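You operate a simulated robot arm through the tools that you are given. There is no shell and no other tool. Be economical: measure what you need, move in short steps, check, and stop when the job is done.

You are at the controls of a simulated two-armed robot. One attempt, no reset.

Task
Take the filter cloth from the top of the packing table and lay it out flat on the top of the model bench.

The check looks at the end state, three seconds after you hand in, the way a careful person would. Anything else that was tipped, shoved, dropped, spilled or broken makes it a failure. Flat cloth is picked up by pressing the open fingertips on it (5 to 10 N) and closing them slowly along it; thin cloth reads only 2 to 8 mm in the jaws.

Robot
Two 7-joint arms with two-finger parallel grippers on one trunk, on a base that drives. Base frame: it is fixed to the floor where the robot stands at the start and does not move with it; the origin is under the middle of the robot, x ahead of it, y to its left, z up. Lengths are in mm, angles in rad, forces in N, time in s.
The left shoulder is at the start at [50, 168, 1057], the right one opposite. Places, roughly: filter cloth [500, 200, 900]; top of the model bench [-1400, 500, 800]. Payload 1.57 kg a hand.
Tool frame (each hand has its own): the origin (TCP) lies between the finger pads and is the grasp point; the fingertips stand 30 mm ahead of it; z points along the fingers, y is the line along which they close. Largest opening 80 mm; finger width 17, thickness 12; the body of the gripper, 40 by 82 mm, starts 80 mm behind the TCP.
Orientation is that of the tool frame in the base frame, as a unit quaternion [w, x, y, z]. With the fingers straight down and closing along the base's y, the tool's x points along the base's -x, its y along +y and its z along -z.

Tools
- The arms move only by the tool nudge_tool. It takes "left_deltas", "right_deltas" or both (then of equal length, played together; a hand with none holds still); each is a list of rows, each an object (a shift or turn left out is 0, a gripper value left out holds the last) with "xyz": the shift along the base's x, y, z in mm, a list of three; "dr": the turn, a rotation vector about the base's x, y, z in rad, a list of three; "gripper": the gripper command, from -1 (fully open) to 1 (shut), values between in proportion. In form: [{"xyz": [x, y, z], "dr": [wx, wy, wz], "gripper": gripper}, ...]. A call has 1 to 20 rows; each row shifts and turns the commanded pose from where the row before left it. Rows are played at 5 a second. More than 50 mm and 0.15 rad between two rows, or a gripper value outside its range, and nothing of the call is played. A pose out of reach is approached as far as the arm can. The call stops where the force on the tool passes 40 N (or 10 N more than at its start, if that is more) or the arm is blocked; 0.2 s more then pass. The fingers move at their own pace (about 45 mm/s each) and stop on an object; they squeeze with about 20 N. The grip force told is the motor's: it shows also when the fingers shut on nothing. Time passes only in rows, and 0.2 s behind the last, so rows that do not move let the fingers close. The reply holds the time, the measured pose of the TCP, the force on the tool along the base axes, the opening and the grip force, in the units named above and with some noise, with the torque about the TCP (base axes, N m) and any sound that the robot's microphone picked up.
- Cameras (640 x 400 px; columns grow to the right, rows downward): "scene" is now at [117.4, 33, 1261]; the picture's right is [0.41, -0.91, 0.00], its down [-0.53, -0.24, -0.81] and it looks along [0.74, 0.33, -0.59] (base axes); focal length 256 px, centre (320, 200). "left" rides on the left gripper at [72, 7, -122] in its tool frame; the picture's right is [-0.09, 1.00, 0.00], its down [-0.84, -0.08, -0.54] and it looks along [-0.54, -0.05, 0.84] (tool axes); focal length 238 px, centre (320, 200). "right" rides on the right gripper at [72, -7, -122] in its tool frame; the picture's right is [0.09, 1.00, 0.00], its down [-0.84, 0.08, -0.54] and it looks along [-0.54, 0.05, 0.84] (tool axes); focal length 238 px, centre (320, 200). There is no depth. A picture from a camera that has moved, and an enlarged one, comes with that camera's place and axes in the base frame and with its lens. The place of the scene camera against the robot may be out by one fixed shift of up to 12 mm in any direction.
- camera(camera): a new picture of that camera. It takes no simulated time.
- raise_lower(by): slides the trunk up (or, below 0, down) by that many mm; the arms and the scene camera ride with it, the base frame stays. It gives what a move gives, with no picture.
- steer(legs): drives the robot by 1 to 6 legs, each [ahead, left, turn to the left] in mm, mm and rad, along the robot's own axes; the way and the turn of a leg run together, so that a leg with both is an arc; at most 1500 mm and 3.142 rad a leg. The arms and the cameras ride along, it lands a little off, and it stops where it bumps. It gives what a move gives.
- pan_tilt(pan, tilt): turns the head with the scene camera to pan (to the left, within 1.396 rad either way) and tilt (down, from -0.506 to 1.204), counted from straight ahead of the robot. It gives what a move gives.
- zoom(camera, box): a new picture of the part [left, top, right, bottom] of that camera's present view, enlarged. It takes no simulated time.
- finish_job(): hands the job in; it is judged then, once.

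Work in short steps. Places have to be worked out from the pictures, the camera data and where the tool is seen: move nearer, look again, correct. Check each grasp and each placing, and mend what went wrong. You have 120 turns and 100 pictures in all, those below and enlarged ones among them. Open the grippers and draw the arms clear of the work before you hand the job in, unless the task says otherwise; then end with one line.

The tools are called after "Emit:" by a JSON object that holds its "op" and its "data". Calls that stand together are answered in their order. nudge_tool: Moves the arms, as the interface text tells. Its arguments: {"type":"object","properties":{"left_deltas":{"type":"array","items":{"type":"object","properties":{"xyz":{"type":"array","items":{"type":"number"}},"dr":{"type":"array","items":{"type":"number"}},"gripper":{"type":"number"}}}},"right_deltas":{"type":"array","items":{"type":"object","properties":{"xyz":{"type":"array","items":{"type":"number"}},"dr":{"type":"array","items":{"type":"number"}},"gripper":{"type":"number"}}}}},"required":[]} The other tools are called the same way: raise_lower (by) slides the trunk up or down; steer (legs) drives the base; pan_tilt (pan, tilt) turns the head that bears the scene camera; camera (camera) takes a picture; zoom (camera, box) takes an enlarged picture of a part of a camera's view; finish_job () hands the job in.

At the start:

```text
clock: 0.0
left_tcp_pos: [394.4, 412.3, 985.6]
left_ee_rot: [0.0, -0.001, 1.0, 0.0]
left_contact_force: [0.3, 0.3, 0.6]
left_ft_torque: [0.0, -0.02, -0.01]
left_finger_gap: 80.0
left_finger_force: 0.0
right_tcp_pos: [410.8, 9.6, 1066.7]
right_ee_rot: [0.0, 0.0, 1.0, 0.0]
right_contact_force: [1.1, 0.4, 0.5]
right_ft_torque: [-0.01, 0.0, 0.0]
right_finger_gap: 79.7
right_finger_force: 0.1
trunk travel left (down, up): [-225.0, 218.0]
robot x, y, heading: [-2.1, -2.8, 0.001]
head pan, tilt: [0.424, 0.627]
```

scene: 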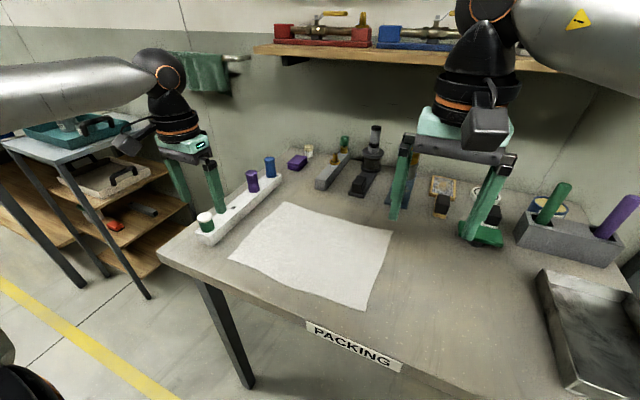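
right: 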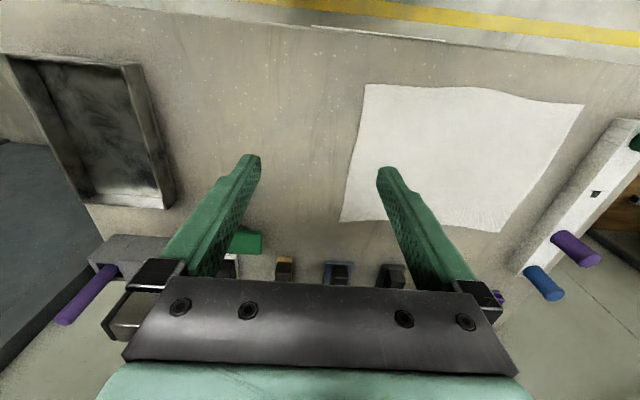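
left: 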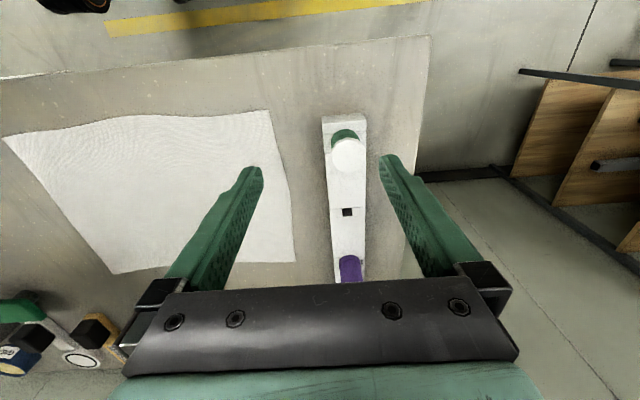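

The cloth lies at about x 400–640, y 60–390 (scene view), with a white rack just past its left edge. I'll strafe left about 225 mm to centre the robot on it so each hand can take a near corner.

Emit:
{"op": "steer", "data": {"legs": [[0, 225, 0]]}}

Emit:
{"op": "pan_tilt", "data": {"pan": 0, "tilt": 0.8}}

Emit:
{"op": "camera", "data": {"camera": "scene"}}

```text
clock: 1.7
left_tcp_pos: [394.5, 637.5, 985.5]
left_ee_rot: [0.0, 0.0, 1.0, 0.0]
left_contact_force: [0.8, 0.6, 0.0]
left_ft_torque: [0.01, -0.02, 0.01]
left_finger_gap: 80.0
left_finger_force: 0.0
right_tcp_pos: [409.8, 232.8, 1066.5]
right_ee_rot: [0.0, 0.001, 1.0, 0.0]
right_contact_force: [0.2, -0.2, -0.2]
right_ft_torque: [0.0, 0.0, 0.0]
right_finger_gap: 79.9
right_finger_force: 0.1
trunk travel left (down, up): [-225.0, 218.0]
robot x, y, heading: [-1.9, 223.0, -0.004]
head pan, tilt: [0.424, 0.627]
```

```text
clock: 2.6
left_tcp_pos: [394.6, 636.2, 984.9]
left_ee_rot: [0.0, 0.0, 1.0, 0.001]
left_contact_force: [-0.3, 0.2, 0.4]
left_ft_torque: [0.0, 0.01, 0.02]
left_finger_gap: 80.1
left_finger_force: 0.0
right_tcp_pos: [411.1, 233.3, 1065.9]
right_ee_rot: [0.001, 0.001, 1.0, 0.001]
right_contact_force: [-0.2, 0.2, 0.7]
right_ft_torque: [-0.01, 0.0, 0.0]
right_finger_gap: 79.9
right_finger_force: 0.0
trunk travel left (down, up): [-225.0, 218.0]
robot x, y, heading: [-0.1, 225.4, -0.001]
head pan, tilt: [0.0, 0.799]
```

```text
96 pictures are left
camera scene: at [118.4, 220.5, 1246.5], right [0.0, -1.0, 0.0], down [-0.72, 0.0, -0.7], along [0.7, 0.0, -0.72], focal length 256 px, centre (320, 200)
```

scene: 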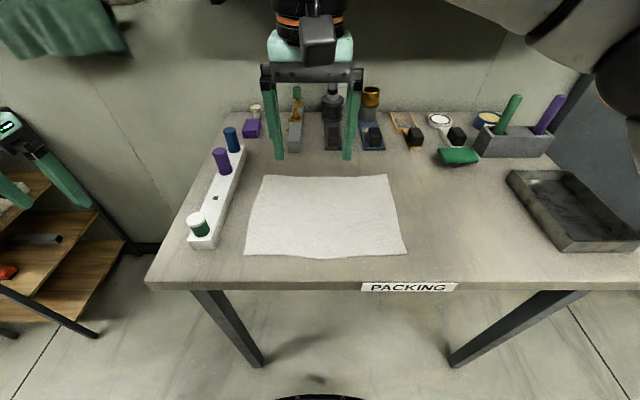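

Comparing views from both robot positions and the left hand camera puts the table top at about z≈840. The near cloth corners are then about (374,358) and (374,64). I'll raise the left hand over the rack and bring both hands above those corners with the fingers about 40 mm apart.

Emit:
{"op": "nudge_tool", "data": {"left_deltas": [{"xyz": [0, 0, 45], "gripper": 0.0}, {"xyz": [0, 0, 40]}, {"xyz": [0, -48, 0]}, {"xyz": [0, -48, 0]}, {"xyz": [0, -48, 0]}, {"xyz": [0, -48, 0]}, {"xyz": [0, -48, 0]}, {"xyz": [-6, -48, 0]}, {"xyz": [0, -23, -40]}, {"xyz": [0, 0, -45]}, {"xyz": [0, 0, -30]}, {}], "right_deltas": [{"gripper": 0.0}, {"xyz": [0, -45, 0]}, {"xyz": [0, -45, 0]}, {"xyz": [0, -45, 0]}, {"xyz": [-22, 0, 0]}, {}, {}, {}, {"xyz": [0, 0, -45]}, {"xyz": [0, 0, -45]}, {"xyz": [0, 0, -40]}, {"xyz": [0, 0, -20]}]}}

Emit:
{"op": "camera", "data": {"camera": "left"}}

Emit:
{"op": "camera", "data": {"camera": "right"}}

Emit:
{"op": "camera", "data": {"camera": "scene"}}

```text
clock: 5.2
left_tcp_pos: [383.6, 343.8, 957.9]
left_ee_rot: [0.001, 0.001, 1.0, 0.0]
left_contact_force: [0.0, 0.0, 0.9]
left_ft_torque: [0.0, 0.02, 0.01]
left_finger_gap: 40.1
left_finger_force: 0.1
left hand out of reach, approached as far as the arm can: row 8, 9
right_tcp_pos: [388.3, 97.8, 915.2]
right_ee_rot: [0.002, 0.001, 1.0, 0.002]
right_contact_force: [-0.1, -0.2, 1.1]
right_ft_torque: [0.01, 0.02, -0.01]
right_finger_gap: 39.9
right_finger_force: 0.1
trunk travel left (down, up): [-225.0, 218.0]
robot x, y, heading: [-0.1, 226.1, -0.002]
head pan, tilt: [0.0, 0.799]
```

```text
95 pictures are left
camera left: at [311.7, 349.9, 1078.8], right [0.09, 1.0, 0.0], down [0.84, -0.08, 0.54], along [0.54, -0.05, -0.84], focal length 238 px, centre (320, 200)
```

left: 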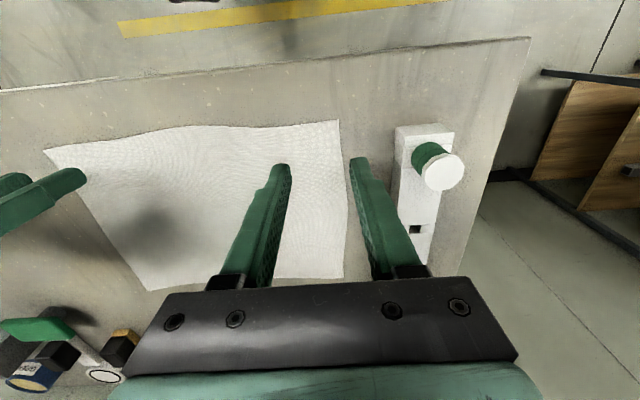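

```text
94 pictures are left
camera right: at [318.2, 90.8, 1037.1], right [-0.09, 1.0, 0.0], down [0.84, 0.08, 0.54], along [0.54, 0.05, -0.84], focal length 238 px, centre (320, 200)
```

right: 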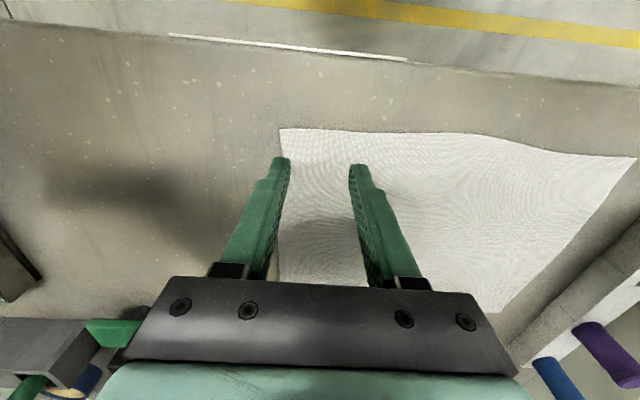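

```text
93 pictures are left
camera scene: at [118.5, 220.4, 1246.5], right [0.0, -1.0, 0.0], down [-0.72, 0.0, -0.7], along [0.7, 0.0, -0.72], focal length 256 px, centre (320, 200)
```

scene: 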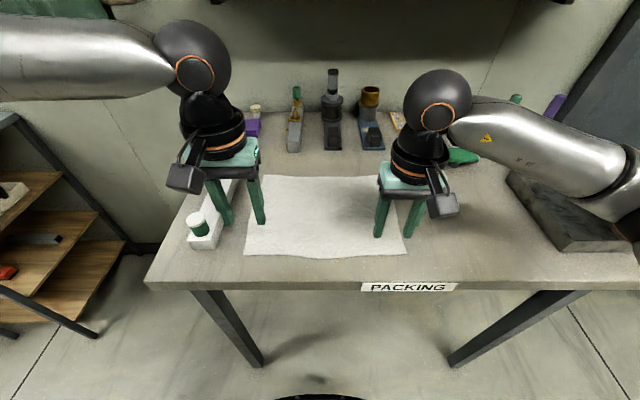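

Both hands are near their corners, estimated at D≈(374,362) and C≈(377,63). I'll shift the left hand slightly inward and bring both down to just above the cloth.

Emit:
{"op": "nudge_tool", "data": {"left_deltas": [{"xyz": [2, -6, -20]}, {"xyz": [2, -6, -20]}, {"xyz": [0, 0, -15]}, {"xyz": [0, 0, -10]}, {}], "right_deltas": [{"xyz": [0, 0, -10]}, {"xyz": [0, 0, -10]}, {"xyz": [0, 0, -5]}, {}, {}]}}

Emit:
{"op": "camera", "data": {"camera": "left"}}

Emit:
{"op": "camera", "data": {"camera": "right"}}

```text
clock: 6.4
left_tcp_pos: [387.7, 336.2, 893.1]
left_ee_rot: [0.001, 0.0, 1.0, -0.002]
left_contact_force: [0.6, 1.1, -0.2]
left_ft_torque: [0.0, 0.0, -0.02]
left_finger_gap: 39.9
left_finger_force: 0.2
left hand out of reach, approached as far as the arm can: row 3
right_tcp_pos: [388.9, 98.9, 891.0]
right_ee_rot: [-0.001, 0.002, 1.0, 0.001]
right_contact_force: [1.3, 0.0, 0.7]
right_ft_torque: [-0.03, 0.02, 0.02]
right_finger_gap: 39.9
right_finger_force: 0.1
trunk travel left (down, up): [-225.0, 218.0]
robot x, y, heading: [-1.7, 223.9, -0.002]
head pan, tilt: [0.0, 0.799]
```

```text
92 pictures are left
camera left: at [314.6, 344.1, 1015.3], right [0.09, 1.0, 0.0], down [0.84, -0.08, 0.54], along [0.54, -0.05, -0.84], focal length 238 px, centre (320, 200)
```

left: 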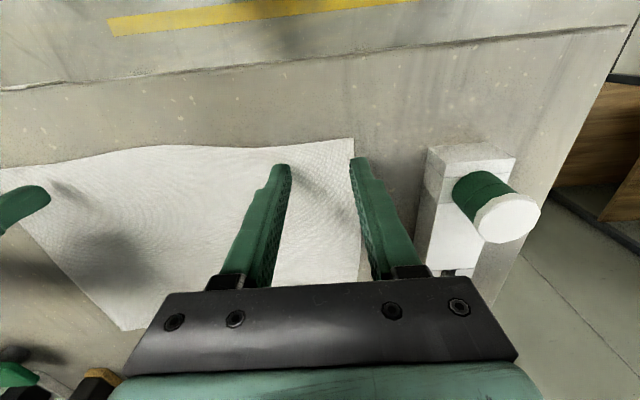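

```text
91 pictures are left
camera right: at [318.0, 90.8, 1012.8], right [-0.09, 1.0, 0.0], down [0.84, 0.08, 0.54], along [0.54, 0.05, -0.84], focal length 238 px, centre (320, 200)
```

right: 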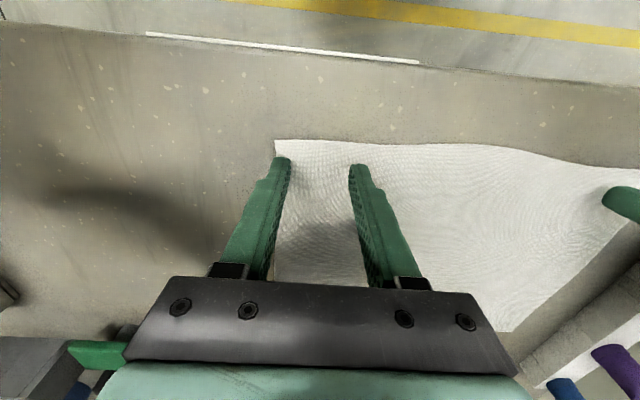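

The left outer fingertip sits right on the cloth edge, so I'll shift that hand 10 mm inward. Then both go down to just short of contact.

Emit:
{"op": "nudge_tool", "data": {"left_deltas": [{"xyz": [2, -10, 0]}, {"xyz": [0, 0, -6]}, {"xyz": [0, 0, -6]}, {"xyz": [0, 0, -4]}, {"xyz": [0, 0, -2]}, {}], "right_deltas": [{"xyz": [4, 0, 0]}, {"xyz": [0, 0, -6]}, {"xyz": [0, 0, -5]}, {"xyz": [0, 0, -3]}, {"xyz": [0, 0, -2]}, {}]}}

```text
clock: 7.6
left_tcp_pos: [383.4, 340.5, 881.2]
left_ee_rot: [0.003, 0.0, 1.0, -0.002]
left_contact_force: [-1.6, 1.3, 9.6]
left_ft_torque: [0.1, 0.01, 0.04]
left_finger_gap: 40.1
left_finger_force: 0.0
left hand out of reach, approached as far as the arm can: row 1, 5
right_tcp_pos: [393.9, 97.9, 881.6]
right_ee_rot: [0.007, 0.001, 1.0, 0.003]
right_contact_force: [-2.7, 0.1, 14.7]
right_ft_torque: [-0.33, 0.08, -0.03]
right_finger_gap: 40.2
right_finger_force: 0.0
trunk travel left (down, up): [-225.0, 218.0]
robot x, y, heading: [0.7, 221.3, -0.002]
head pan, tilt: [0.0, 0.799]
stopped in row 6 (right hand): the force on the tool passed its limit (the readings are from after the stop); the commanded pose is now the measured one
```

Contact came at TCP z≈881, so the cloth surface is about z=851. The left arm is at an inner reach limit there, so I'll lift a little and back the base off 60 mm, which lets the hands work further out.

Emit:
{"op": "nudge_tool", "data": {"left_deltas": [{"xyz": [0, 0, 20]}, {"xyz": [0, 0, 10]}, {}], "right_deltas": [{"xyz": [0, 0, 20]}, {"xyz": [0, 0, 10]}, {}]}}

Emit:
{"op": "steer", "data": {"legs": [[-70, -8, 0]]}}

Emit:
{"op": "nudge_tool", "data": {"left_deltas": [{"xyz": [35, 0, 0]}, {"xyz": [35, 0, 0]}, {}, {}], "right_deltas": [{"xyz": [30, 0, 0]}, {"xyz": [30, 0, 0]}, {}, {}]}}

```text
clock: 8.4
left_tcp_pos: [384.6, 340.1, 910.5]
left_ee_rot: [0.002, 0.0, 1.0, -0.001]
left_contact_force: [-0.1, -0.3, -0.1]
left_ft_torque: [0.01, 0.03, 0.0]
left_finger_gap: 39.8
left_finger_force: 0.0
right_tcp_pos: [394.5, 96.2, 909.1]
right_ee_rot: [0.005, 0.002, 1.0, 0.001]
right_contact_force: [-0.5, 0.3, 0.0]
right_ft_torque: [0.02, -0.01, -0.02]
right_finger_gap: 40.1
right_finger_force: 0.0
trunk travel left (down, up): [-225.0, 218.0]
robot x, y, heading: [-2.4, 224.9, -0.005]
head pan, tilt: [0.0, 0.799]
```

```text
clock: 9.4
left_tcp_pos: [314.2, 331.4, 909.6]
left_ee_rot: [0.002, 0.0, 1.0, -0.001]
left_contact_force: [-0.3, 0.2, 0.3]
left_ft_torque: [-0.03, 0.0, 0.0]
left_finger_gap: 39.9
left_finger_force: 0.0
right_tcp_pos: [323.8, 88.5, 908.4]
right_ee_rot: [0.005, 0.0, 1.0, 0.001]
right_contact_force: [-0.3, -0.6, -0.3]
right_ft_torque: [0.01, -0.02, 0.02]
right_finger_gap: 40.0
right_finger_force: 0.1
trunk travel left (down, up): [-225.0, 218.0]
robot x, y, heading: [-75.3, 216.3, -0.006]
head pan, tilt: [0.0, 0.799]
```

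```text
clock: 10.4
left_tcp_pos: [371.5, 351.8, 912.2]
left_ee_rot: [0.001, 0.0, 1.0, -0.003]
left_contact_force: [0.1, -0.3, -0.3]
left_ft_torque: [-0.01, 0.03, 0.03]
left_finger_gap: 39.9
left_finger_force: 0.0
left hand out of reach, approached as far as the arm can: row 1, 2
right_tcp_pos: [383.5, 89.8, 909.6]
right_ee_rot: [0.005, 0.001, 1.0, 0.002]
right_contact_force: [-0.5, 0.4, -0.2]
right_ft_torque: [0.01, 0.01, 0.0]
right_finger_gap: 40.0
right_finger_force: 0.1
trunk travel left (down, up): [-225.0, 218.0]
robot x, y, heading: [-69.9, 218.4, -0.004]
head pan, tilt: [0.0, 0.799]
```

Moving out made it worse: the left hand's limit is about 17° azimuth from the robot's axis. So I'll drive forward again to x≈10, y≈214, retracting the hands at the same time.

Emit:
{"op": "nudge_tool", "data": {"left_deltas": [{"xyz": [-35, 0, 0]}, {"xyz": [-30, 0, 0]}, {}], "right_deltas": [{"xyz": [-40, 0, 0]}, {"xyz": [-36, 0, 0]}, {}]}}

Emit:
{"op": "steer", "data": {"legs": [[82, -4, 0]]}}

```text
clock: 11.2
left_tcp_pos: [307.5, 353.8, 910.9]
left_ee_rot: [0.001, 0.0, 1.0, -0.001]
left_contact_force: [-0.4, -0.7, 0.3]
left_ft_torque: [-0.01, 0.0, 0.01]
left_finger_gap: 40.0
left_finger_force: 0.0
right_tcp_pos: [308.2, 89.7, 908.6]
right_ee_rot: [0.004, 0.002, 1.0, 0.002]
right_contact_force: [0.3, -0.5, 0.0]
right_ft_torque: [0.03, 0.01, 0.01]
right_finger_gap: 39.8
right_finger_force: 0.0
trunk travel left (down, up): [-225.0, 218.0]
robot x, y, heading: [-68.7, 215.9, -0.0]
head pan, tilt: [0.0, 0.799]
```

```text
clock: 12.3
left_tcp_pos: [389.8, 348.2, 912.2]
left_ee_rot: [0.001, 0.0, 1.0, -0.001]
left_contact_force: [0.2, 0.1, -0.9]
left_ft_torque: [-0.02, 0.02, 0.03]
left_finger_gap: 40.1
left_finger_force: 0.1
right_tcp_pos: [388.6, 85.5, 908.6]
right_ee_rot: [0.004, 0.001, 1.0, 0.002]
right_contact_force: [-0.5, -0.1, -0.4]
right_ft_torque: [-0.02, 0.0, -0.01]
right_finger_gap: 39.9
right_finger_force: 0.1
trunk travel left (down, up): [-225.0, 218.0]
robot x, y, heading: [10.0, 209.0, -0.002]
head pan, tilt: [0.0, 0.799]
```

The robot is centred now. I'll move the left hand to y≈332 and the right to y≈94, then lower both to just above the cloth.

Emit:
{"op": "nudge_tool", "data": {"left_deltas": [{"xyz": [-2, -8, 0]}, {"xyz": [-2, -8, 0]}, {"xyz": [0, 0, -12]}, {"xyz": [0, 0, -10]}, {}], "right_deltas": [{"xyz": [0, 4, 0]}, {"xyz": [0, 4, 0]}, {"xyz": [0, 0, -10]}, {"xyz": [0, 0, -9]}, {}]}}

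Emit:
{"op": "camera", "data": {"camera": "left"}}

Emit:
{"op": "camera", "data": {"camera": "right"}}

```text
clock: 13.5
left_tcp_pos: [385.4, 333.0, 891.9]
left_ee_rot: [0.002, 0.001, 1.0, -0.001]
left_contact_force: [0.5, -0.6, -0.1]
left_ft_torque: [0.03, -0.02, 0.01]
left_finger_gap: 40.0
left_finger_force: 0.1
right_tcp_pos: [389.4, 94.4, 890.4]
right_ee_rot: [0.004, 0.001, 1.0, 0.003]
right_contact_force: [-0.4, -0.1, 0.2]
right_ft_torque: [0.0, -0.03, 0.01]
right_finger_gap: 39.9
right_finger_force: 0.0
trunk travel left (down, up): [-225.0, 218.0]
robot x, y, heading: [12.8, 212.1, -0.002]
head pan, tilt: [0.0, 0.799]
```

```text
90 pictures are left
camera left: at [313.2, 340.1, 1011.9], right [0.09, 1.0, 0.0], down [0.84, -0.08, 0.54], along [0.54, -0.05, -0.84], focal length 238 px, centre (320, 200)
```

left: 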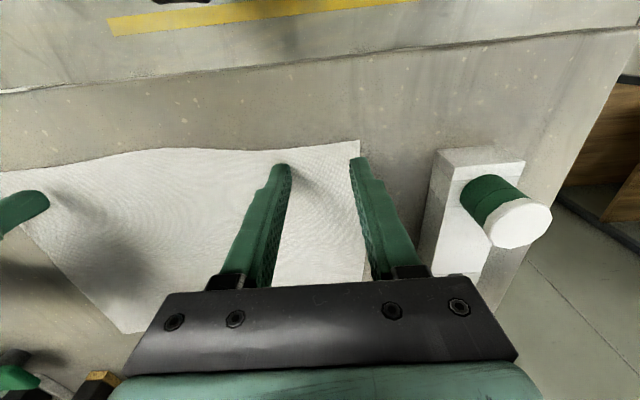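

```text
89 pictures are left
camera right: at [317.8, 86.5, 1011.3], right [-0.09, 1.0, 0.0], down [0.83, 0.07, 0.55], along [0.55, 0.05, -0.84], focal length 238 px, centre (320, 200)
```

right: 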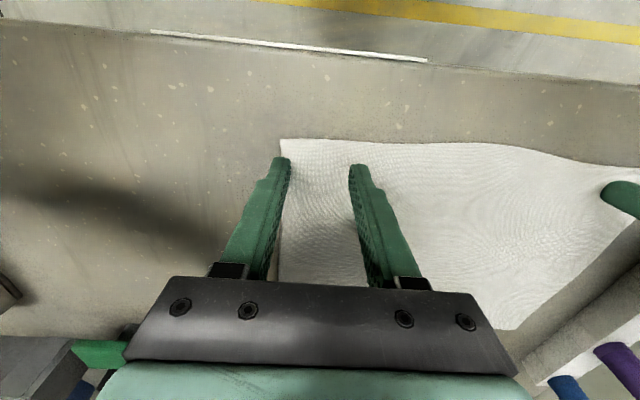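

The outer fingertips are close to the cloth's side edges. I'll bring both a few mm inward and then press down gently.

Emit:
{"op": "nudge_tool", "data": {"left_deltas": [{"xyz": [0, -4, 0]}, {"xyz": [0, 0, -5]}, {"xyz": [0, 0, -3]}, {"xyz": [0, 0, -1]}, {}], "right_deltas": [{"xyz": [0, 6, 0]}, {"xyz": [0, 0, -5]}, {"xyz": [0, 0, -2]}, {"xyz": [0, 0, -1]}, {}]}}

```text
clock: 14.7
left_tcp_pos: [385.5, 328.6, 883.7]
left_ee_rot: [0.001, 0.0, 1.0, -0.001]
left_contact_force: [0.2, -0.4, 1.1]
left_ft_torque: [-0.01, 0.03, 0.03]
left_finger_gap: 40.0
left_finger_force: 0.1
right_tcp_pos: [388.8, 100.0, 882.6]
right_ee_rot: [0.006, 0.001, 1.0, 0.001]
right_contact_force: [0.2, 0.0, -0.3]
right_ft_torque: [0.0, -0.02, 0.05]
right_finger_gap: 39.9
right_finger_force: 0.0
trunk travel left (down, up): [-225.0, 218.0]
robot x, y, heading: [15.3, 210.3, -0.003]
head pan, tilt: [0.0, 0.799]
```

Not touching yet. I'll keep going in 1 mm steps.

Emit:
{"op": "nudge_tool", "data": {"left_deltas": [{"xyz": [0, 0, -1]}, {"xyz": [0, 0, -1]}, {}], "right_deltas": [{"xyz": [0, 0, -1]}, {"xyz": [0, 0, -0.5]}, {}]}}

```text
clock: 15.5
left_tcp_pos: [386.4, 328.1, 882.0]
left_ee_rot: [0.003, 0.0, 1.0, -0.001]
left_contact_force: [1.1, -0.4, 17.5]
left_ft_torque: [0.3, 0.01, -0.05]
left_finger_gap: 40.2
left_finger_force: 0.0
right_tcp_pos: [389.7, 100.7, 882.2]
right_ee_rot: [0.006, 0.002, 1.0, 0.003]
right_contact_force: [2.0, -0.7, 9.9]
right_ft_torque: [-0.22, -0.05, 0.05]
right_finger_gap: 39.8
right_finger_force: 0.1
trunk travel left (down, up): [-225.0, 218.0]
robot x, y, heading: [10.9, 214.3, 0.003]
head pan, tilt: [0.0, 0.799]
```

Contact is 17 N on the left and 10 N on the right. I'll ease the left up a touch and close both hands slowly.

Emit:
{"op": "nudge_tool", "data": {"left_deltas": [{"xyz": [0, 0, -0.0], "gripper": 0.1}, {"xyz": [0, 0, 0], "gripper": 0.2}, {"gripper": 0.3}, {"gripper": 0.4}, {"gripper": 0.5}, {"gripper": 0.6}, {"gripper": 0.7}, {"gripper": 0.8}, {"gripper": 0.9}, {"gripper": 1.0}, {}, {}], "right_deltas": [{"xyz": [0, 0, 0], "gripper": 0.1}, {"gripper": 0.2}, {"gripper": 0.3}, {"gripper": 0.4}, {"gripper": 0.5}, {"gripper": 0.6}, {"gripper": 0.7}, {"gripper": 0.8}, {"gripper": 0.9}, {"gripper": 1.0}, {}, {}]}}

Emit:
{"op": "camera", "data": {"camera": "left"}}

Emit:
{"op": "camera", "data": {"camera": "right"}}

```text
clock: 18.1
left_tcp_pos: [383.8, 328.7, 881.6]
left_ee_rot: [0.003, 0.0, 1.0, -0.001]
left_contact_force: [1.2, 1.5, 27.3]
left_ft_torque: [0.15, 0.08, 0.01]
left_finger_gap: 8.2
left_finger_force: 19.5
right_tcp_pos: [387.7, 98.8, 881.1]
right_ee_rot: [0.006, 0.002, 1.0, 0.003]
right_contact_force: [-0.8, -2.7, 14.8]
right_ft_torque: [-0.13, 0.07, -0.01]
right_finger_gap: 0.0
right_finger_force: 19.9
trunk travel left (down, up): [-225.0, 218.0]
robot x, y, heading: [16.8, 211.6, -0.003]
head pan, tilt: [0.0, 0.799]
```

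```text
88 pictures are left
camera left: at [311.3, 335.9, 1002.1], right [0.09, 1.0, 0.0], down [0.83, -0.08, 0.55], along [0.55, -0.05, -0.84], focal length 238 px, centre (320, 200)
```

left: 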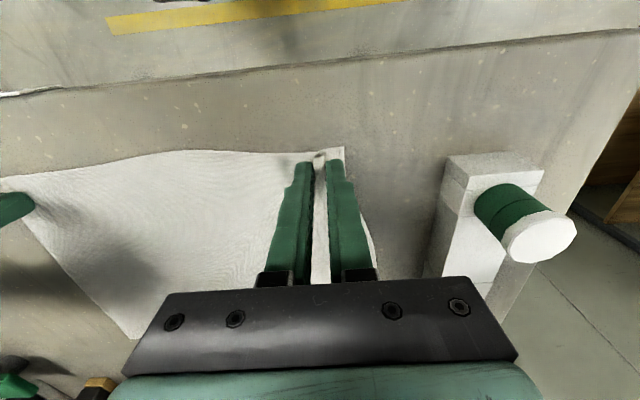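

```text
87 pictures are left
camera right: at [316.3, 91.9, 1002.6], right [-0.09, 1.0, 0.0], down [0.83, 0.07, 0.55], along [0.55, 0.05, -0.83], focal length 238 px, centre (320, 200)
```

right: 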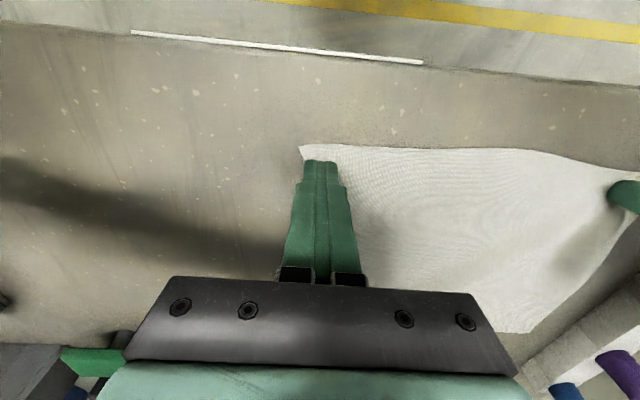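

The left hand has a fold (8 mm), but the right closed on nothing and just slid the corner about 19 mm inward. Its fingertips are still pressed on the cloth, so I'll ease the left hand's load and drag the right corner back out. Then I'll lift the right hand, reopen it, level it and try again.

Emit:
{"op": "nudge_tool", "data": {"left_deltas": [{"xyz": [0, 0, 1]}, {}, {}, {}, {}, {}, {}, {}], "right_deltas": [{"xyz": [0, -6, 0]}, {"xyz": [0, -6, 0]}, {"xyz": [0, -6, 0]}, {}, {"xyz": [0, 0, 10]}, {"gripper": 0.0, "dr": [-0.012, 0, 0]}, {"xyz": [0, 14, 0]}, {}]}}

Emit:
{"op": "camera", "data": {"camera": "right"}}

```text
clock: 19.9
left_tcp_pos: [385.1, 328.7, 881.1]
left_ee_rot: [0.001, 0.001, 1.0, -0.001]
left_contact_force: [-3.1, -0.5, 21.6]
left_ft_torque: [0.09, 0.15, 0.03]
left_finger_gap: 7.8
left_finger_force: 20.8
right_tcp_pos: [389.8, 95.3, 891.5]
right_ee_rot: [0.006, 0.001, 1.0, -0.005]
right_contact_force: [0.3, 0.1, -0.7]
right_ft_torque: [-0.03, -0.01, -0.02]
right_finger_gap: 40.3
right_finger_force: 0.1
trunk travel left (down, up): [-225.0, 218.0]
robot x, y, heading: [12.0, 210.1, 0.001]
head pan, tilt: [0.0, 0.799]
```

```text
86 pictures are left
camera right: at [317.0, 89.7, 1012.0], right [-0.09, 1.0, -0.01], down [0.83, 0.08, 0.55], along [0.55, 0.04, -0.84], focal length 238 px, centre (320, 200)
```

right: 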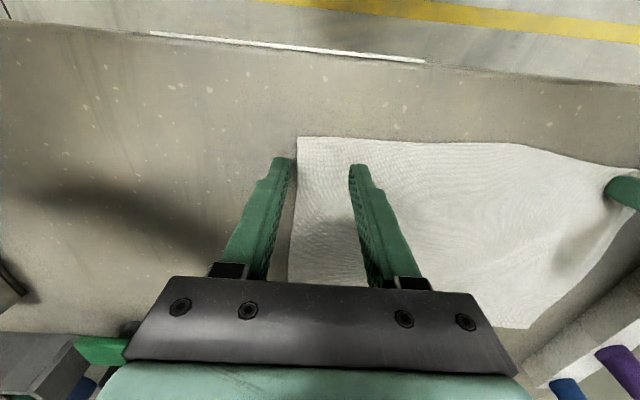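

The right corner is now near (373,77). I'll narrow the right hand to about 30 mm, move it to y≈106 so both fingers are on the cloth, and press again.

Emit:
{"op": "nudge_tool", "data": {"right_deltas": [{"xyz": [-2, 5, 0], "gripper": 0.25}, {"xyz": [0, 5, 0]}, {"xyz": [0, 0, -4]}, {"xyz": [0, 0, -3]}, {"xyz": [0, 0, -1]}, {}]}}

```text
clock: 21.3
left_tcp_pos: [384.5, 328.3, 881.6]
left_ee_rot: [0.003, 0.0, 1.0, -0.002]
left_contact_force: [-4.5, 0.3, 19.4]
left_ft_torque: [0.1, 0.17, 0.02]
left_finger_gap: 7.6
left_finger_force: 20.2
right_tcp_pos: [386.7, 104.8, 883.6]
right_ee_rot: [0.005, 0.001, 1.0, -0.003]
right_contact_force: [0.1, 0.3, -0.2]
right_ft_torque: [-0.01, 0.01, 0.01]
right_finger_gap: 30.1
right_finger_force: 0.1
trunk travel left (down, up): [-225.0, 218.0]
robot x, y, heading: [10.1, 209.6, 0.002]
head pan, tilt: [0.0, 0.799]
```

Still free. I'll go down about 1.5 mm more to make contact.

Emit:
{"op": "nudge_tool", "data": {"right_deltas": [{"xyz": [0, 0, -1]}, {"xyz": [0, 0, -0.7]}, {}]}}

```text
clock: 22.1
left_tcp_pos: [384.4, 330.5, 881.1]
left_ee_rot: [0.002, 0.0, 1.0, -0.001]
left_contact_force: [-4.0, 1.2, 17.8]
left_ft_torque: [0.06, 0.14, 0.01]
left_finger_gap: 7.9
left_finger_force: 19.9
right_tcp_pos: [386.0, 104.8, 881.8]
right_ee_rot: [0.006, 0.0, 1.0, -0.004]
right_contact_force: [-0.5, -0.5, 3.0]
right_ft_torque: [0.0, 0.05, 0.0]
right_finger_gap: 30.2
right_finger_force: 0.1
trunk travel left (down, up): [-225.0, 218.0]
robot x, y, heading: [12.8, 210.9, -0.0]
head pan, tilt: [0.0, 0.799]
```

Right now reads 3 N with no torque, so it is level. I'll press 0.5 mm more and close slowly.

Emit:
{"op": "nudge_tool", "data": {"right_deltas": [{"xyz": [0, 0, -0.6]}, {}, {"gripper": 0.32}, {"gripper": 0.39}, {"gripper": 0.46}, {"gripper": 0.53}, {"gripper": 0.6}, {"gripper": 0.67}, {"gripper": 0.74}, {"gripper": 0.81}, {"gripper": 0.88}, {"gripper": 0.95}, {"gripper": 1.0}, {}, {}]}}

Emit:
{"op": "camera", "data": {"camera": "right"}}

```text
clock: 25.3
left_tcp_pos: [384.8, 329.1, 881.0]
left_ee_rot: [0.003, 0.001, 1.0, -0.002]
left_contact_force: [-0.9, -10.1, 10.5]
left_ft_torque: [-0.24, 0.06, 0.01]
left_finger_gap: 8.2
left_finger_force: 20.7
right_tcp_pos: [386.0, 107.4, 881.5]
right_ee_rot: [0.007, 0.001, 1.0, -0.003]
right_contact_force: [-0.4, 13.4, 17.3]
right_ft_torque: [0.41, 0.06, -0.02]
right_finger_gap: 2.4
right_finger_force: 19.9
trunk travel left (down, up): [-225.0, 218.0]
robot x, y, heading: [14.6, 209.6, -0.002]
head pan, tilt: [0.0, 0.799]
```

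```text
85 pictures are left
camera right: at [314.9, 100.3, 1002.6], right [-0.09, 1.0, -0.01], down [0.83, 0.08, 0.55], along [0.55, 0.05, -0.83], focal length 238 px, centre (320, 200)
```

right: 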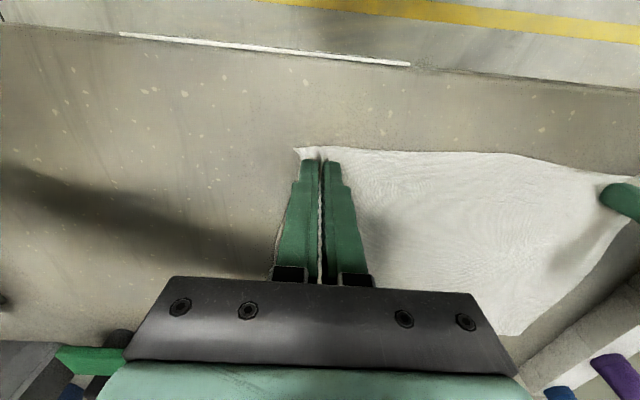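

Both hands now hold cloth (8.2 and 2.4 mm), and the stretch between them is taut. I'll lift slightly and relax the tension by moving the right hand inward.

Emit:
{"op": "nudge_tool", "data": {"left_deltas": [{"xyz": [0, 0, 2]}, {"xyz": [0, 0, 4]}, {"xyz": [0, 0, 7]}, {"xyz": [0, 0, 7]}, {}], "right_deltas": [{"xyz": [0, 3, 2]}, {"xyz": [0, 0, 4]}, {"xyz": [0, 0, 7]}, {"xyz": [0, 0, 7]}, {}]}}

Emit:
{"op": "camera", "data": {"camera": "scene"}}

```text
clock: 26.5
left_tcp_pos: [385.1, 329.0, 901.7]
left_ee_rot: [0.0, 0.0, 1.0, -0.001]
left_contact_force: [0.0, -6.0, -0.5]
left_ft_torque: [-0.21, 0.01, 0.0]
left_finger_gap: 7.9
left_finger_force: 20.3
right_tcp_pos: [388.3, 108.9, 900.3]
right_ee_rot: [0.004, 0.002, 1.0, -0.005]
right_contact_force: [0.2, 6.4, -0.4]
right_ft_torque: [0.19, 0.0, 0.0]
right_finger_gap: 2.1
right_finger_force: 19.5
trunk travel left (down, up): [-225.0, 218.0]
robot x, y, heading: [14.8, 210.9, -0.003]
head pan, tilt: [0.0, 0.799]
```

```text
84 pictures are left
camera scene: at [130.4, 208.3, 1246.4], right [0.0, -1.0, 0.0], down [-0.72, 0.0, -0.7], along [0.7, 0.0, -0.72], focal length 256 px, centre (320, 200)
```

scene: 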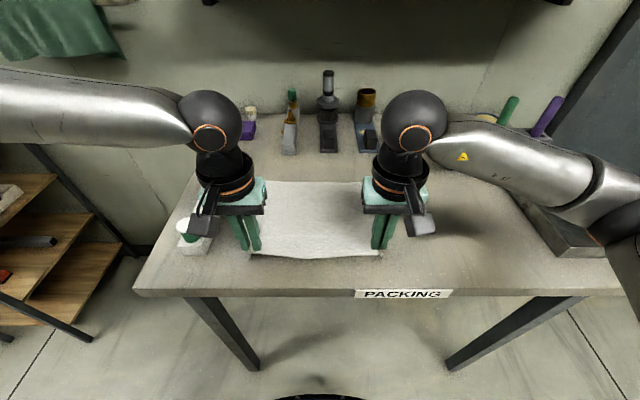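

Holding. I'll raise the trunk so the cloth hangs clear, then check.

Emit:
{"op": "raise_lower", "data": {"by": 100}}

Emit:
{"op": "raise_lower", "data": {"by": 112}}

Emit:
{"op": "nudge_tool", "data": {"left_deltas": [{"xyz": [0, 0, 15]}, {"xyz": [0, 0, 15]}, {"xyz": [0, 0, 15]}, {}, {}], "right_deltas": [{"xyz": [0, 1, 15]}, {"xyz": [0, 1, 15]}, {"xyz": [0, 0, 15]}, {}, {}]}}

Emit:
{"op": "camera", "data": {"camera": "scene"}}

```text
clock: 27.8
left_tcp_pos: [385.5, 329.1, 1000.2]
left_ee_rot: [0.001, 0.0, 1.0, -0.002]
left_contact_force: [-0.2, -6.5, -0.4]
left_ft_torque: [-0.2, -0.01, 0.0]
left_finger_gap: 7.6
left_finger_force: 19.8
right_tcp_pos: [387.0, 110.0, 999.6]
right_ee_rot: [0.004, 0.001, 1.0, -0.004]
right_contact_force: [-0.1, 5.7, 0.0]
right_ft_torque: [0.17, 0.0, -0.03]
right_finger_gap: 2.0
right_finger_force: 19.6
trunk travel left (down, up): [-325.0, 118.0]
robot x, y, heading: [6.5, 212.5, -0.001]
head pan, tilt: [0.0, 0.799]
```

```text
clock: 29.3
left_tcp_pos: [385.9, 329.1, 1113.6]
left_ee_rot: [0.001, 0.001, 1.0, -0.002]
left_contact_force: [0.3, -6.1, -0.4]
left_ft_torque: [-0.18, -0.02, -0.06]
left_finger_gap: 7.7
left_finger_force: 19.8
right_tcp_pos: [386.9, 108.4, 1111.4]
right_ee_rot: [0.004, 0.0, 1.0, -0.003]
right_contact_force: [-0.2, 6.3, -0.6]
right_ft_torque: [0.2, 0.0, 0.01]
right_finger_gap: 2.2
right_finger_force: 19.9
trunk travel left (down, up): [-437.0, 6.0]
robot x, y, heading: [10.4, 214.3, -0.001]
head pan, tilt: [0.0, 0.799]
```

```text
clock: 30.5
left_tcp_pos: [386.4, 329.8, 1157.4]
left_ee_rot: [0.001, -0.001, 1.0, 0.0]
left_contact_force: [-0.1, -3.3, -0.1]
left_ft_torque: [-0.12, 0.03, -0.01]
left_finger_gap: 7.7
left_finger_force: 20.1
right_tcp_pos: [387.2, 111.8, 1156.9]
right_ee_rot: [0.004, 0.002, 1.0, -0.004]
right_contact_force: [-0.9, 3.5, 0.2]
right_ft_torque: [0.09, 0.0, 0.0]
right_finger_gap: 2.2
right_finger_force: 20.0
trunk travel left (down, up): [-437.0, 6.0]
robot x, y, heading: [11.8, 212.9, -0.003]
head pan, tilt: [0.0, 0.799]
```

```text
83 pictures are left
camera scene: at [130.3, 208.3, 1458.4], right [0.0, -1.0, 0.0], down [-0.72, 0.0, -0.7], along [0.7, 0.0, -0.72], focal length 256 px, centre (320, 200)
```

scene: 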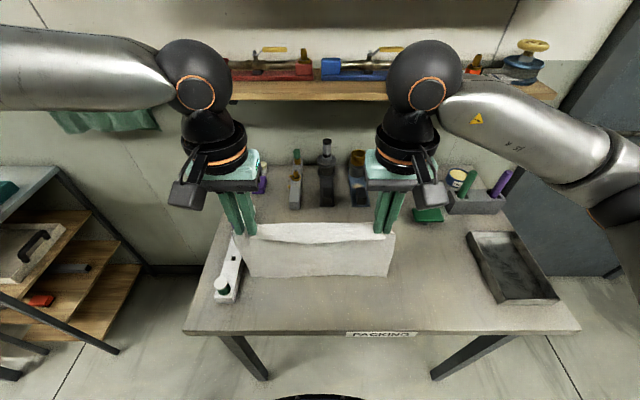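

The cloth hangs cleanly between the hands. I'll back away from the table and turn left a quarter to look for the model bench.

Emit:
{"op": "steer", "data": {"legs": [[-350, 0, 0]]}}

Emit:
{"op": "pan_tilt", "data": {"pan": 1.396, "tilt": 0.5}}

Emit:
{"op": "camera", "data": {"camera": "scene"}}

```text
clock: 32.8
left_tcp_pos: [33.3, 330.2, 1158.2]
left_ee_rot: [0.001, 0.001, 1.0, -0.001]
left_contact_force: [-0.4, -3.5, -0.2]
left_ft_torque: [-0.1, -0.03, 0.02]
left_finger_gap: 7.9
left_finger_force: 19.6
right_tcp_pos: [35.3, 110.4, 1156.0]
right_ee_rot: [0.004, 0.003, 1.0, -0.004]
right_contact_force: [-0.6, 3.4, -0.3]
right_ft_torque: [0.1, -0.02, -0.02]
right_finger_gap: 2.0
right_finger_force: 19.8
trunk travel left (down, up): [-437.0, 6.0]
robot x, y, heading: [-339.7, 210.0, -0.001]
head pan, tilt: [0.0, 0.799]
```

```text
clock: 34.3
left_tcp_pos: [33.5, 329.2, 1157.4]
left_ee_rot: [0.002, 0.003, 1.0, -0.002]
left_contact_force: [-0.8, -3.2, -0.5]
left_ft_torque: [-0.06, 0.0, 0.01]
left_finger_gap: 7.6
left_finger_force: 19.4
right_tcp_pos: [35.6, 112.2, 1156.8]
right_ee_rot: [0.004, 0.003, 1.0, -0.004]
right_contact_force: [-0.5, 3.0, -0.1]
right_ft_torque: [0.09, 0.0, 0.04]
right_finger_gap: 2.2
right_finger_force: 20.2
trunk travel left (down, up): [-437.0, 6.0]
robot x, y, heading: [-336.4, 209.4, -0.006]
head pan, tilt: [1.396, 0.499]
```

```text
82 pictures are left
camera scene: at [-286.3, 298.9, 1484.4], right [0.98, -0.18, 0.0], down [-0.09, -0.47, -0.88], along [0.16, 0.86, -0.48], focal length 256 px, centre (320, 200)
```

scene: 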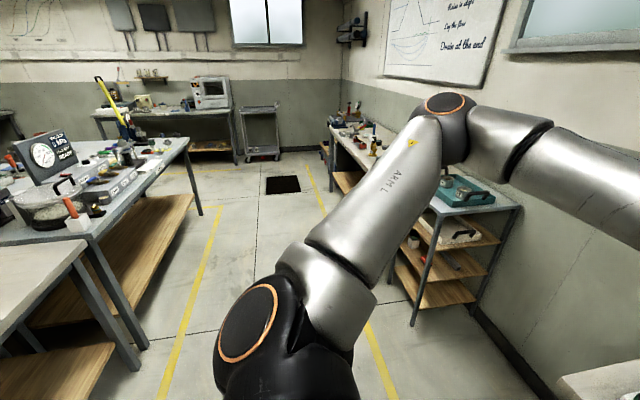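

A bench edge shows at the lower left, with its near corner about (-1020,1140). The sweep is clear, so I'll turn left and look towards it.

Emit:
{"op": "steer", "data": {"legs": [[0, 0, 1.57]]}}

Emit:
{"op": "pan_tilt", "data": {"pan": 1.3, "tilt": 0.6}}

Emit:
{"op": "camera", "data": {"camera": "scene"}}

```text
clock: 38.5
left_tcp_pos: [-458.2, 586.5, 1157.5]
left_ee_rot: [0.003, -0.707, 0.707, 0.0]
left_contact_force: [5.9, 0.4, 0.4]
left_ft_torque: [0.02, -0.17, -0.06]
left_finger_gap: 2.9
left_finger_force: 19.8
right_tcp_pos: [-239.4, 588.1, 1156.2]
right_ee_rot: [0.005, -0.706, 0.709, 0.001]
right_contact_force: [-5.4, -1.2, 0.0]
right_ft_torque: [-0.01, 0.19, -0.03]
right_finger_gap: 2.3
right_finger_force: 19.5
trunk travel left (down, up): [-437.0, 6.0]
robot x, y, heading: [-335.8, 214.7, 1.571]
head pan, tilt: [1.396, 0.499]
```

```text
clock: 39.2
left_tcp_pos: [-456.9, 586.4, 1157.4]
left_ee_rot: [0.003, -0.706, 0.708, 0.0]
left_contact_force: [4.9, -0.3, -0.8]
left_ft_torque: [0.03, -0.14, -0.01]
left_finger_gap: 2.6
left_finger_force: 20.0
right_tcp_pos: [-239.5, 588.6, 1156.8]
right_ee_rot: [0.006, -0.706, 0.708, 0.0]
right_contact_force: [-4.5, -0.3, 0.0]
right_ft_torque: [0.02, 0.2, -0.02]
right_finger_gap: 2.1
right_finger_force: 20.2
trunk travel left (down, up): [-437.0, 6.0]
robot x, y, heading: [-340.5, 212.9, 1.565]
head pan, tilt: [1.3, 0.6]
```

```text
81 pictures are left
camera scene: at [-427.5, 273.3, 1475.3], right [0.27, 0.96, 0.0], down [0.54, -0.15, -0.83], along [-0.79, 0.22, -0.56], focal length 256 px, centre (320, 200)
```

scene: 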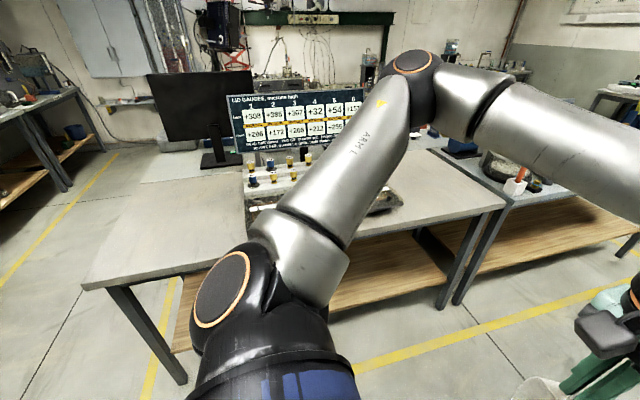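

Bench front edge is at x≈-1060 with y from -258 to 1222, and its low-y part looks free. I'll ease the tension slightly (the left pinch dropped to 2.9 mm but still holds), then turn to face the bench.

Emit:
{"op": "nudge_tool", "data": {"left_deltas": [{"xyz": [3, 0, 0]}, {}], "right_deltas": [{"xyz": [-3, 0, 0]}, {}]}}

Emit:
{"op": "steer", "data": {"legs": [[0, 0, 1.571]]}}

Emit:
{"op": "pan_tilt", "data": {"pan": 0.2, "tilt": 0.6}}

Emit:
{"op": "camera", "data": {"camera": "scene"}}

```text
clock: 39.8
left_tcp_pos: [-455.2, 584.8, 1156.9]
left_ee_rot: [0.002, -0.707, 0.707, 0.001]
left_contact_force: [0.3, 0.1, 0.4]
left_ft_torque: [0.01, 0.0, -0.01]
left_finger_gap: 2.5
left_finger_force: 20.1
right_tcp_pos: [-242.9, 589.1, 1157.4]
right_ee_rot: [0.007, -0.706, 0.708, 0.0]
right_contact_force: [-0.5, 0.6, -0.4]
right_ft_torque: [0.0, 0.0, -0.04]
right_finger_gap: 2.3
right_finger_force: 20.1
trunk travel left (down, up): [-437.0, 6.0]
robot x, y, heading: [-336.4, 210.8, 1.57]
head pan, tilt: [1.3, 0.6]
```

```text
clock: 44.0
left_tcp_pos: [-712.5, 95.9, 1158.6]
left_ee_rot: [-0.001, 1.0, 0.001, -0.002]
left_contact_force: [-0.3, 0.1, -0.9]
left_ft_torque: [0.0, -0.01, -0.05]
left_finger_gap: 2.6
left_finger_force: 19.8
right_tcp_pos: [-716.2, 308.7, 1157.0]
right_ee_rot: [-0.003, 1.0, 0.001, -0.004]
right_contact_force: [-0.3, 0.0, -0.8]
right_ft_torque: [-0.02, 0.0, 0.02]
right_finger_gap: 2.3
right_finger_force: 19.7
trunk travel left (down, up): [-437.0, 6.0]
robot x, y, heading: [-340.1, 211.6, -3.138]
head pan, tilt: [1.3, 0.6]
```

```text
clock: 45.3
left_tcp_pos: [-713.4, 96.2, 1156.3]
left_ee_rot: [-0.002, 1.0, 0.001, -0.002]
left_contact_force: [0.0, 0.0, -0.1]
left_ft_torque: [0.0, 0.0, -0.03]
left_finger_gap: 2.6
left_finger_force: 20.5
right_tcp_pos: [-717.1, 308.2, 1156.2]
right_ee_rot: [-0.004, 1.0, 0.001, -0.004]
right_contact_force: [0.2, -0.1, -0.5]
right_ft_torque: [-0.03, 0.02, -0.01]
right_finger_gap: 2.2
right_finger_force: 20.0
trunk travel left (down, up): [-437.0, 6.0]
robot x, y, heading: [-339.8, 216.5, -3.138]
head pan, tilt: [0.201, 0.6]
```

```text
80 pictures are left
camera scene: at [-469.1, 191.6, 1475.3], right [-0.2, 0.98, 0.0], down [0.55, 0.11, -0.83], along [-0.81, -0.17, -0.56], focal length 256 px, centre (320, 200)
```

scene: 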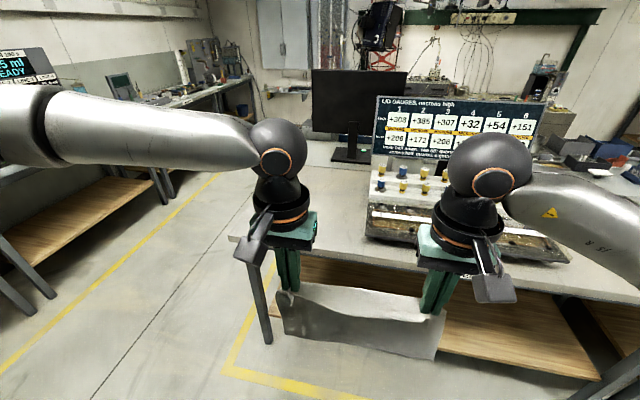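

The bench's left part is free: x from about -1060 to -1750, y from about -250 to 200. I'll aim the cloth at a centre near y≈-30. The left arm can't reach far out near the centreline, so I'll strafe, shift both hands to the robot's left, and test forward reach in the air.

Emit:
{"op": "steer", "data": {"legs": [[0, 155, 0]]}}

Emit:
{"op": "nudge_tool", "data": {"left_deltas": [{"xyz": [0, -30, 0]}, {"xyz": [0, -30, 0]}, {"xyz": [0, -30, 0]}, {}], "right_deltas": [{"xyz": [0, -30, 0]}, {"xyz": [0, -30, 0]}, {"xyz": [0, -30, 0]}, {}]}}

Emit:
{"op": "nudge_tool", "data": {"left_deltas": [{"xyz": [-20, 0, 0]}, {"xyz": [-20, 0, 0]}, {"xyz": [-20, 0, 0]}, {}], "right_deltas": [{"xyz": [-20, 0, 0]}, {"xyz": [-20, 0, 0]}, {"xyz": [-20, 0, 0]}, {}]}}

```text
clock: 46.7
left_tcp_pos: [-712.5, -57.8, 1158.1]
left_ee_rot: [-0.002, 1.0, 0.0, -0.001]
left_contact_force: [0.1, 0.4, 0.0]
left_ft_torque: [0.01, 0.01, -0.04]
left_finger_gap: 2.6
left_finger_force: 19.5
right_tcp_pos: [-715.9, 155.6, 1158.1]
right_ee_rot: [-0.005, 1.0, 0.0, -0.004]
right_contact_force: [-0.2, -0.7, 0.9]
right_ft_torque: [0.0, -0.01, -0.01]
right_finger_gap: 2.5
right_finger_force: 20.1
trunk travel left (down, up): [-437.0, 6.0]
robot x, y, heading: [-340.8, 53.4, -3.134]
head pan, tilt: [0.201, 0.6]
```

```text
clock: 47.7
left_tcp_pos: [-712.9, -145.1, 1157.7]
left_ee_rot: [-0.001, 1.0, 0.0, -0.002]
left_contact_force: [0.6, 0.7, -0.6]
left_ft_torque: [-0.01, -0.01, -0.01]
left_finger_gap: 2.6
left_finger_force: 20.7
right_tcp_pos: [-716.7, 65.8, 1156.5]
right_ee_rot: [-0.003, 1.0, 0.0, -0.004]
right_contact_force: [0.0, 1.0, -0.6]
right_ft_torque: [-0.03, -0.03, -0.01]
right_finger_gap: 2.3
right_finger_force: 19.8
trunk travel left (down, up): [-437.0, 6.0]
robot x, y, heading: [-339.4, 59.4, -3.141]
head pan, tilt: [0.201, 0.6]
```

```text
clock: 48.7
left_tcp_pos: [-773.9, -147.3, 1158.5]
left_ee_rot: [-0.001, 1.0, 0.001, -0.002]
left_contact_force: [-0.5, 0.1, 0.5]
left_ft_torque: [0.02, -0.03, -0.04]
left_finger_gap: 2.7
left_finger_force: 20.0
right_tcp_pos: [-776.3, 65.7, 1156.7]
right_ee_rot: [-0.003, 1.0, 0.001, -0.004]
right_contact_force: [-0.6, -0.1, -0.9]
right_ft_torque: [-0.02, 0.03, -0.04]
right_finger_gap: 2.1
right_finger_force: 20.4
trunk travel left (down, up): [-437.0, 6.0]
robot x, y, heading: [-339.1, 62.6, -3.139]
head pan, tilt: [0.201, 0.6]
```

No reach complaints so far. I'll continue to about 580 mm ahead of the robot.

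Emit:
{"op": "nudge_tool", "data": {"left_deltas": [{"xyz": [-25, 0, 0]}, {"xyz": [-25, 0, 0]}, {"xyz": [-25, 0, 0]}, {"xyz": [-25, 0, 0]}, {"xyz": [-25, 0, 0]}, {"xyz": [-15, 0, 0]}, {}], "right_deltas": [{"xyz": [-25, 0, 0]}, {"xyz": [-25, 0, 0]}, {"xyz": [-25, 0, 0]}, {"xyz": [-25, 0, 0]}, {"xyz": [-25, 0, 0]}, {"xyz": [-15, 0, 0]}, {}]}}

Emit:
{"op": "pan_tilt", "data": {"pan": 0.2, "tilt": 0.7}}

Emit:
{"op": "camera", "data": {"camera": "scene"}}

Emit:
{"op": "camera", "data": {"camera": "left"}}

```text
clock: 50.3
left_tcp_pos: [-873.8, -166.8, 1158.9]
left_ee_rot: [-0.007, 1.0, -0.002, -0.003]
left_contact_force: [-5.7, 29.9, -1.3]
left_ft_torque: [0.93, 0.14, 0.0]
left_finger_gap: 3.8
left_finger_force: 20.5
left hand out of reach, approached as far as the arm can: row 4, 5, 6
right_tcp_pos: [-913.4, 61.2, 1156.7]
right_ee_rot: [0.002, 1.0, 0.006, -0.002]
right_contact_force: [5.6, -29.0, 0.9]
right_ft_torque: [-0.92, -0.15, -0.11]
right_finger_gap: 4.7
right_finger_force: 19.7
trunk travel left (down, up): [-437.0, 6.0]
robot x, y, heading: [-337.9, 61.4, -3.141]
head pan, tilt: [0.201, 0.6]
```

```text
clock: 51.0
left_tcp_pos: [-873.7, -168.4, 1158.4]
left_ee_rot: [-0.008, 1.0, 0.0, -0.005]
left_contact_force: [-4.6, 29.9, 0.0]
left_ft_torque: [0.93, 0.12, 0.02]
left_finger_gap: 3.8
left_finger_force: 19.8
right_tcp_pos: [-913.9, 59.7, 1156.2]
right_ee_rot: [0.002, 1.0, 0.005, -0.002]
right_contact_force: [5.5, -30.1, 0.9]
right_ft_torque: [-0.93, -0.14, -0.12]
right_finger_gap: 5.0
right_finger_force: 19.8
trunk travel left (down, up): [-437.0, 6.0]
robot x, y, heading: [-338.4, 56.9, -3.138]
head pan, tilt: [0.201, 0.7]
```

```text
79 pictures are left
camera scene: at [-465.5, 39.2, 1466.7], right [-0.2, 0.98, 0.0], down [0.63, 0.13, -0.77], along [-0.75, -0.15, -0.64], focal length 256 px, centre (320, 200)
```

scene: 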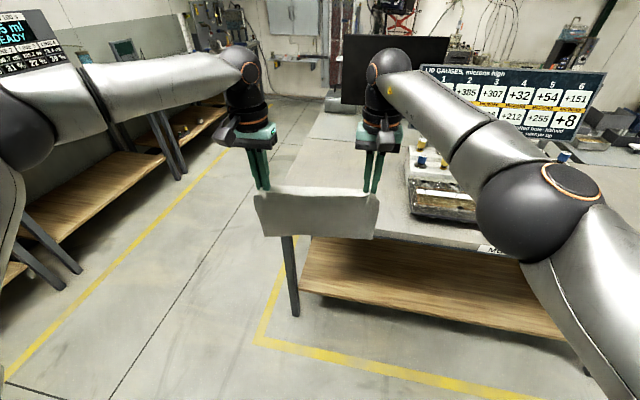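

```text
78 pictures are left
camera left: at [-801.5, -176.5, 1279.2], right [-0.09, -1.0, -0.02], down [-0.83, 0.07, 0.55], along [-0.55, 0.06, -0.84], focal length 238 px, centre (320, 200)
```

left: 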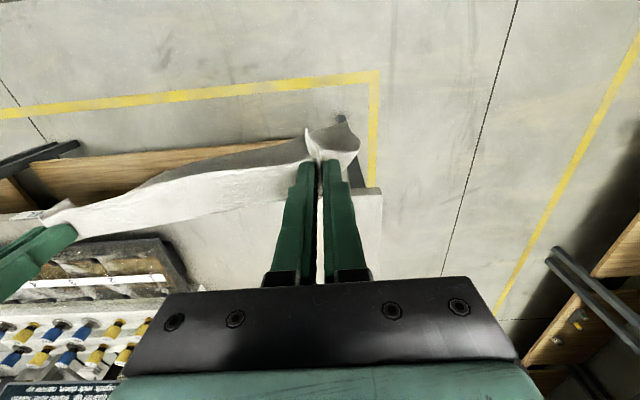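

The left arm hits its inner limit again at about 510 mm ahead and 206 mm left, and the cloth is now taut at 30 N. I'll retract straight away to relieve it.

Emit:
{"op": "nudge_tool", "data": {"right_deltas": [{"xyz": [40, -10, 0]}, {}]}}

```text
clock: 51.6
left_tcp_pos: [-873.5, -171.2, 1157.5]
left_ee_rot: [-0.005, 1.0, 0.001, -0.003]
left_contact_force: [1.0, 20.0, -0.1]
left_ft_torque: [0.58, 0.0, -0.01]
left_finger_gap: 2.8
left_finger_force: 20.2
right_tcp_pos: [-875.9, 54.5, 1155.8]
right_ee_rot: [-0.002, 1.0, 0.001, -0.006]
right_contact_force: [0.7, -20.8, 0.6]
right_ft_torque: [-0.62, 0.0, -0.08]
right_finger_gap: 2.0
right_finger_force: 20.1
trunk travel left (down, up): [-437.0, 6.0]
robot x, y, heading: [-338.0, 61.6, -3.143]
head pan, tilt: [0.201, 0.7]
```

Emit:
{"op": "nudge_tool", "data": {"left_deltas": [{}, {}, {"xyz": [0, -20, 0]}, {"xyz": [0, -20, 0]}, {"xyz": [0, -15, 0]}, {}], "right_deltas": [{"xyz": [0, -8, 0]}, {"xyz": [0, -6, 0]}, {"xyz": [0, -20, 0]}, {"xyz": [0, -20, 0]}, {"xyz": [0, -15, 0]}, {}]}}

```text
clock: 53.0
left_tcp_pos: [-874.4, -226.6, 1156.8]
left_ee_rot: [-0.001, 1.0, 0.001, -0.002]
left_contact_force: [0.0, 3.2, -0.2]
left_ft_torque: [0.05, -0.02, 0.0]
left_finger_gap: 2.6
left_finger_force: 19.7
right_tcp_pos: [-875.6, -10.8, 1155.8]
right_ee_rot: [-0.003, 1.0, 0.0, -0.005]
right_contact_force: [-0.7, -2.5, 0.4]
right_ft_torque: [-0.07, 0.02, 0.0]
right_finger_gap: 2.1
right_finger_force: 20.8
trunk travel left (down, up): [-437.0, 6.0]
robot x, y, heading: [-342.5, 58.5, -3.142]
head pan, tilt: [0.201, 0.7]
```

Both hands follow cleanly and tension is back to 3 N. I'll test further forward in small steps.

Emit:
{"op": "nudge_tool", "data": {"left_deltas": [{"xyz": [-15, 0, 0]}, {"xyz": [-15, 0, 0]}, {}], "right_deltas": [{"xyz": [-15, -1, 0]}, {"xyz": [-15, -1, 0]}, {}]}}

```text
clock: 53.8
left_tcp_pos: [-899.0, -225.7, 1157.0]
left_ee_rot: [-0.004, 1.0, 0.0, -0.002]
left_contact_force: [1.8, 13.7, -0.4]
left_ft_torque: [0.4, -0.05, -0.02]
left_finger_gap: 2.7
left_finger_force: 20.4
left hand out of reach, approached as far as the arm can: row 2
right_tcp_pos: [-879.2, -5.1, 1155.0]
right_ee_rot: [-0.002, 1.0, 0.002, -0.005]
right_contact_force: [-1.4, -13.2, -0.5]
right_ft_torque: [-0.43, 0.03, -0.07]
right_finger_gap: 2.0
right_finger_force: 20.1
right hand out of reach, approached as far as the arm can: row 1, 2
trunk travel left (down, up): [-437.0, 6.0]
robot x, y, heading: [-339.3, 59.1, -3.145]
head pan, tilt: [0.201, 0.7]
```

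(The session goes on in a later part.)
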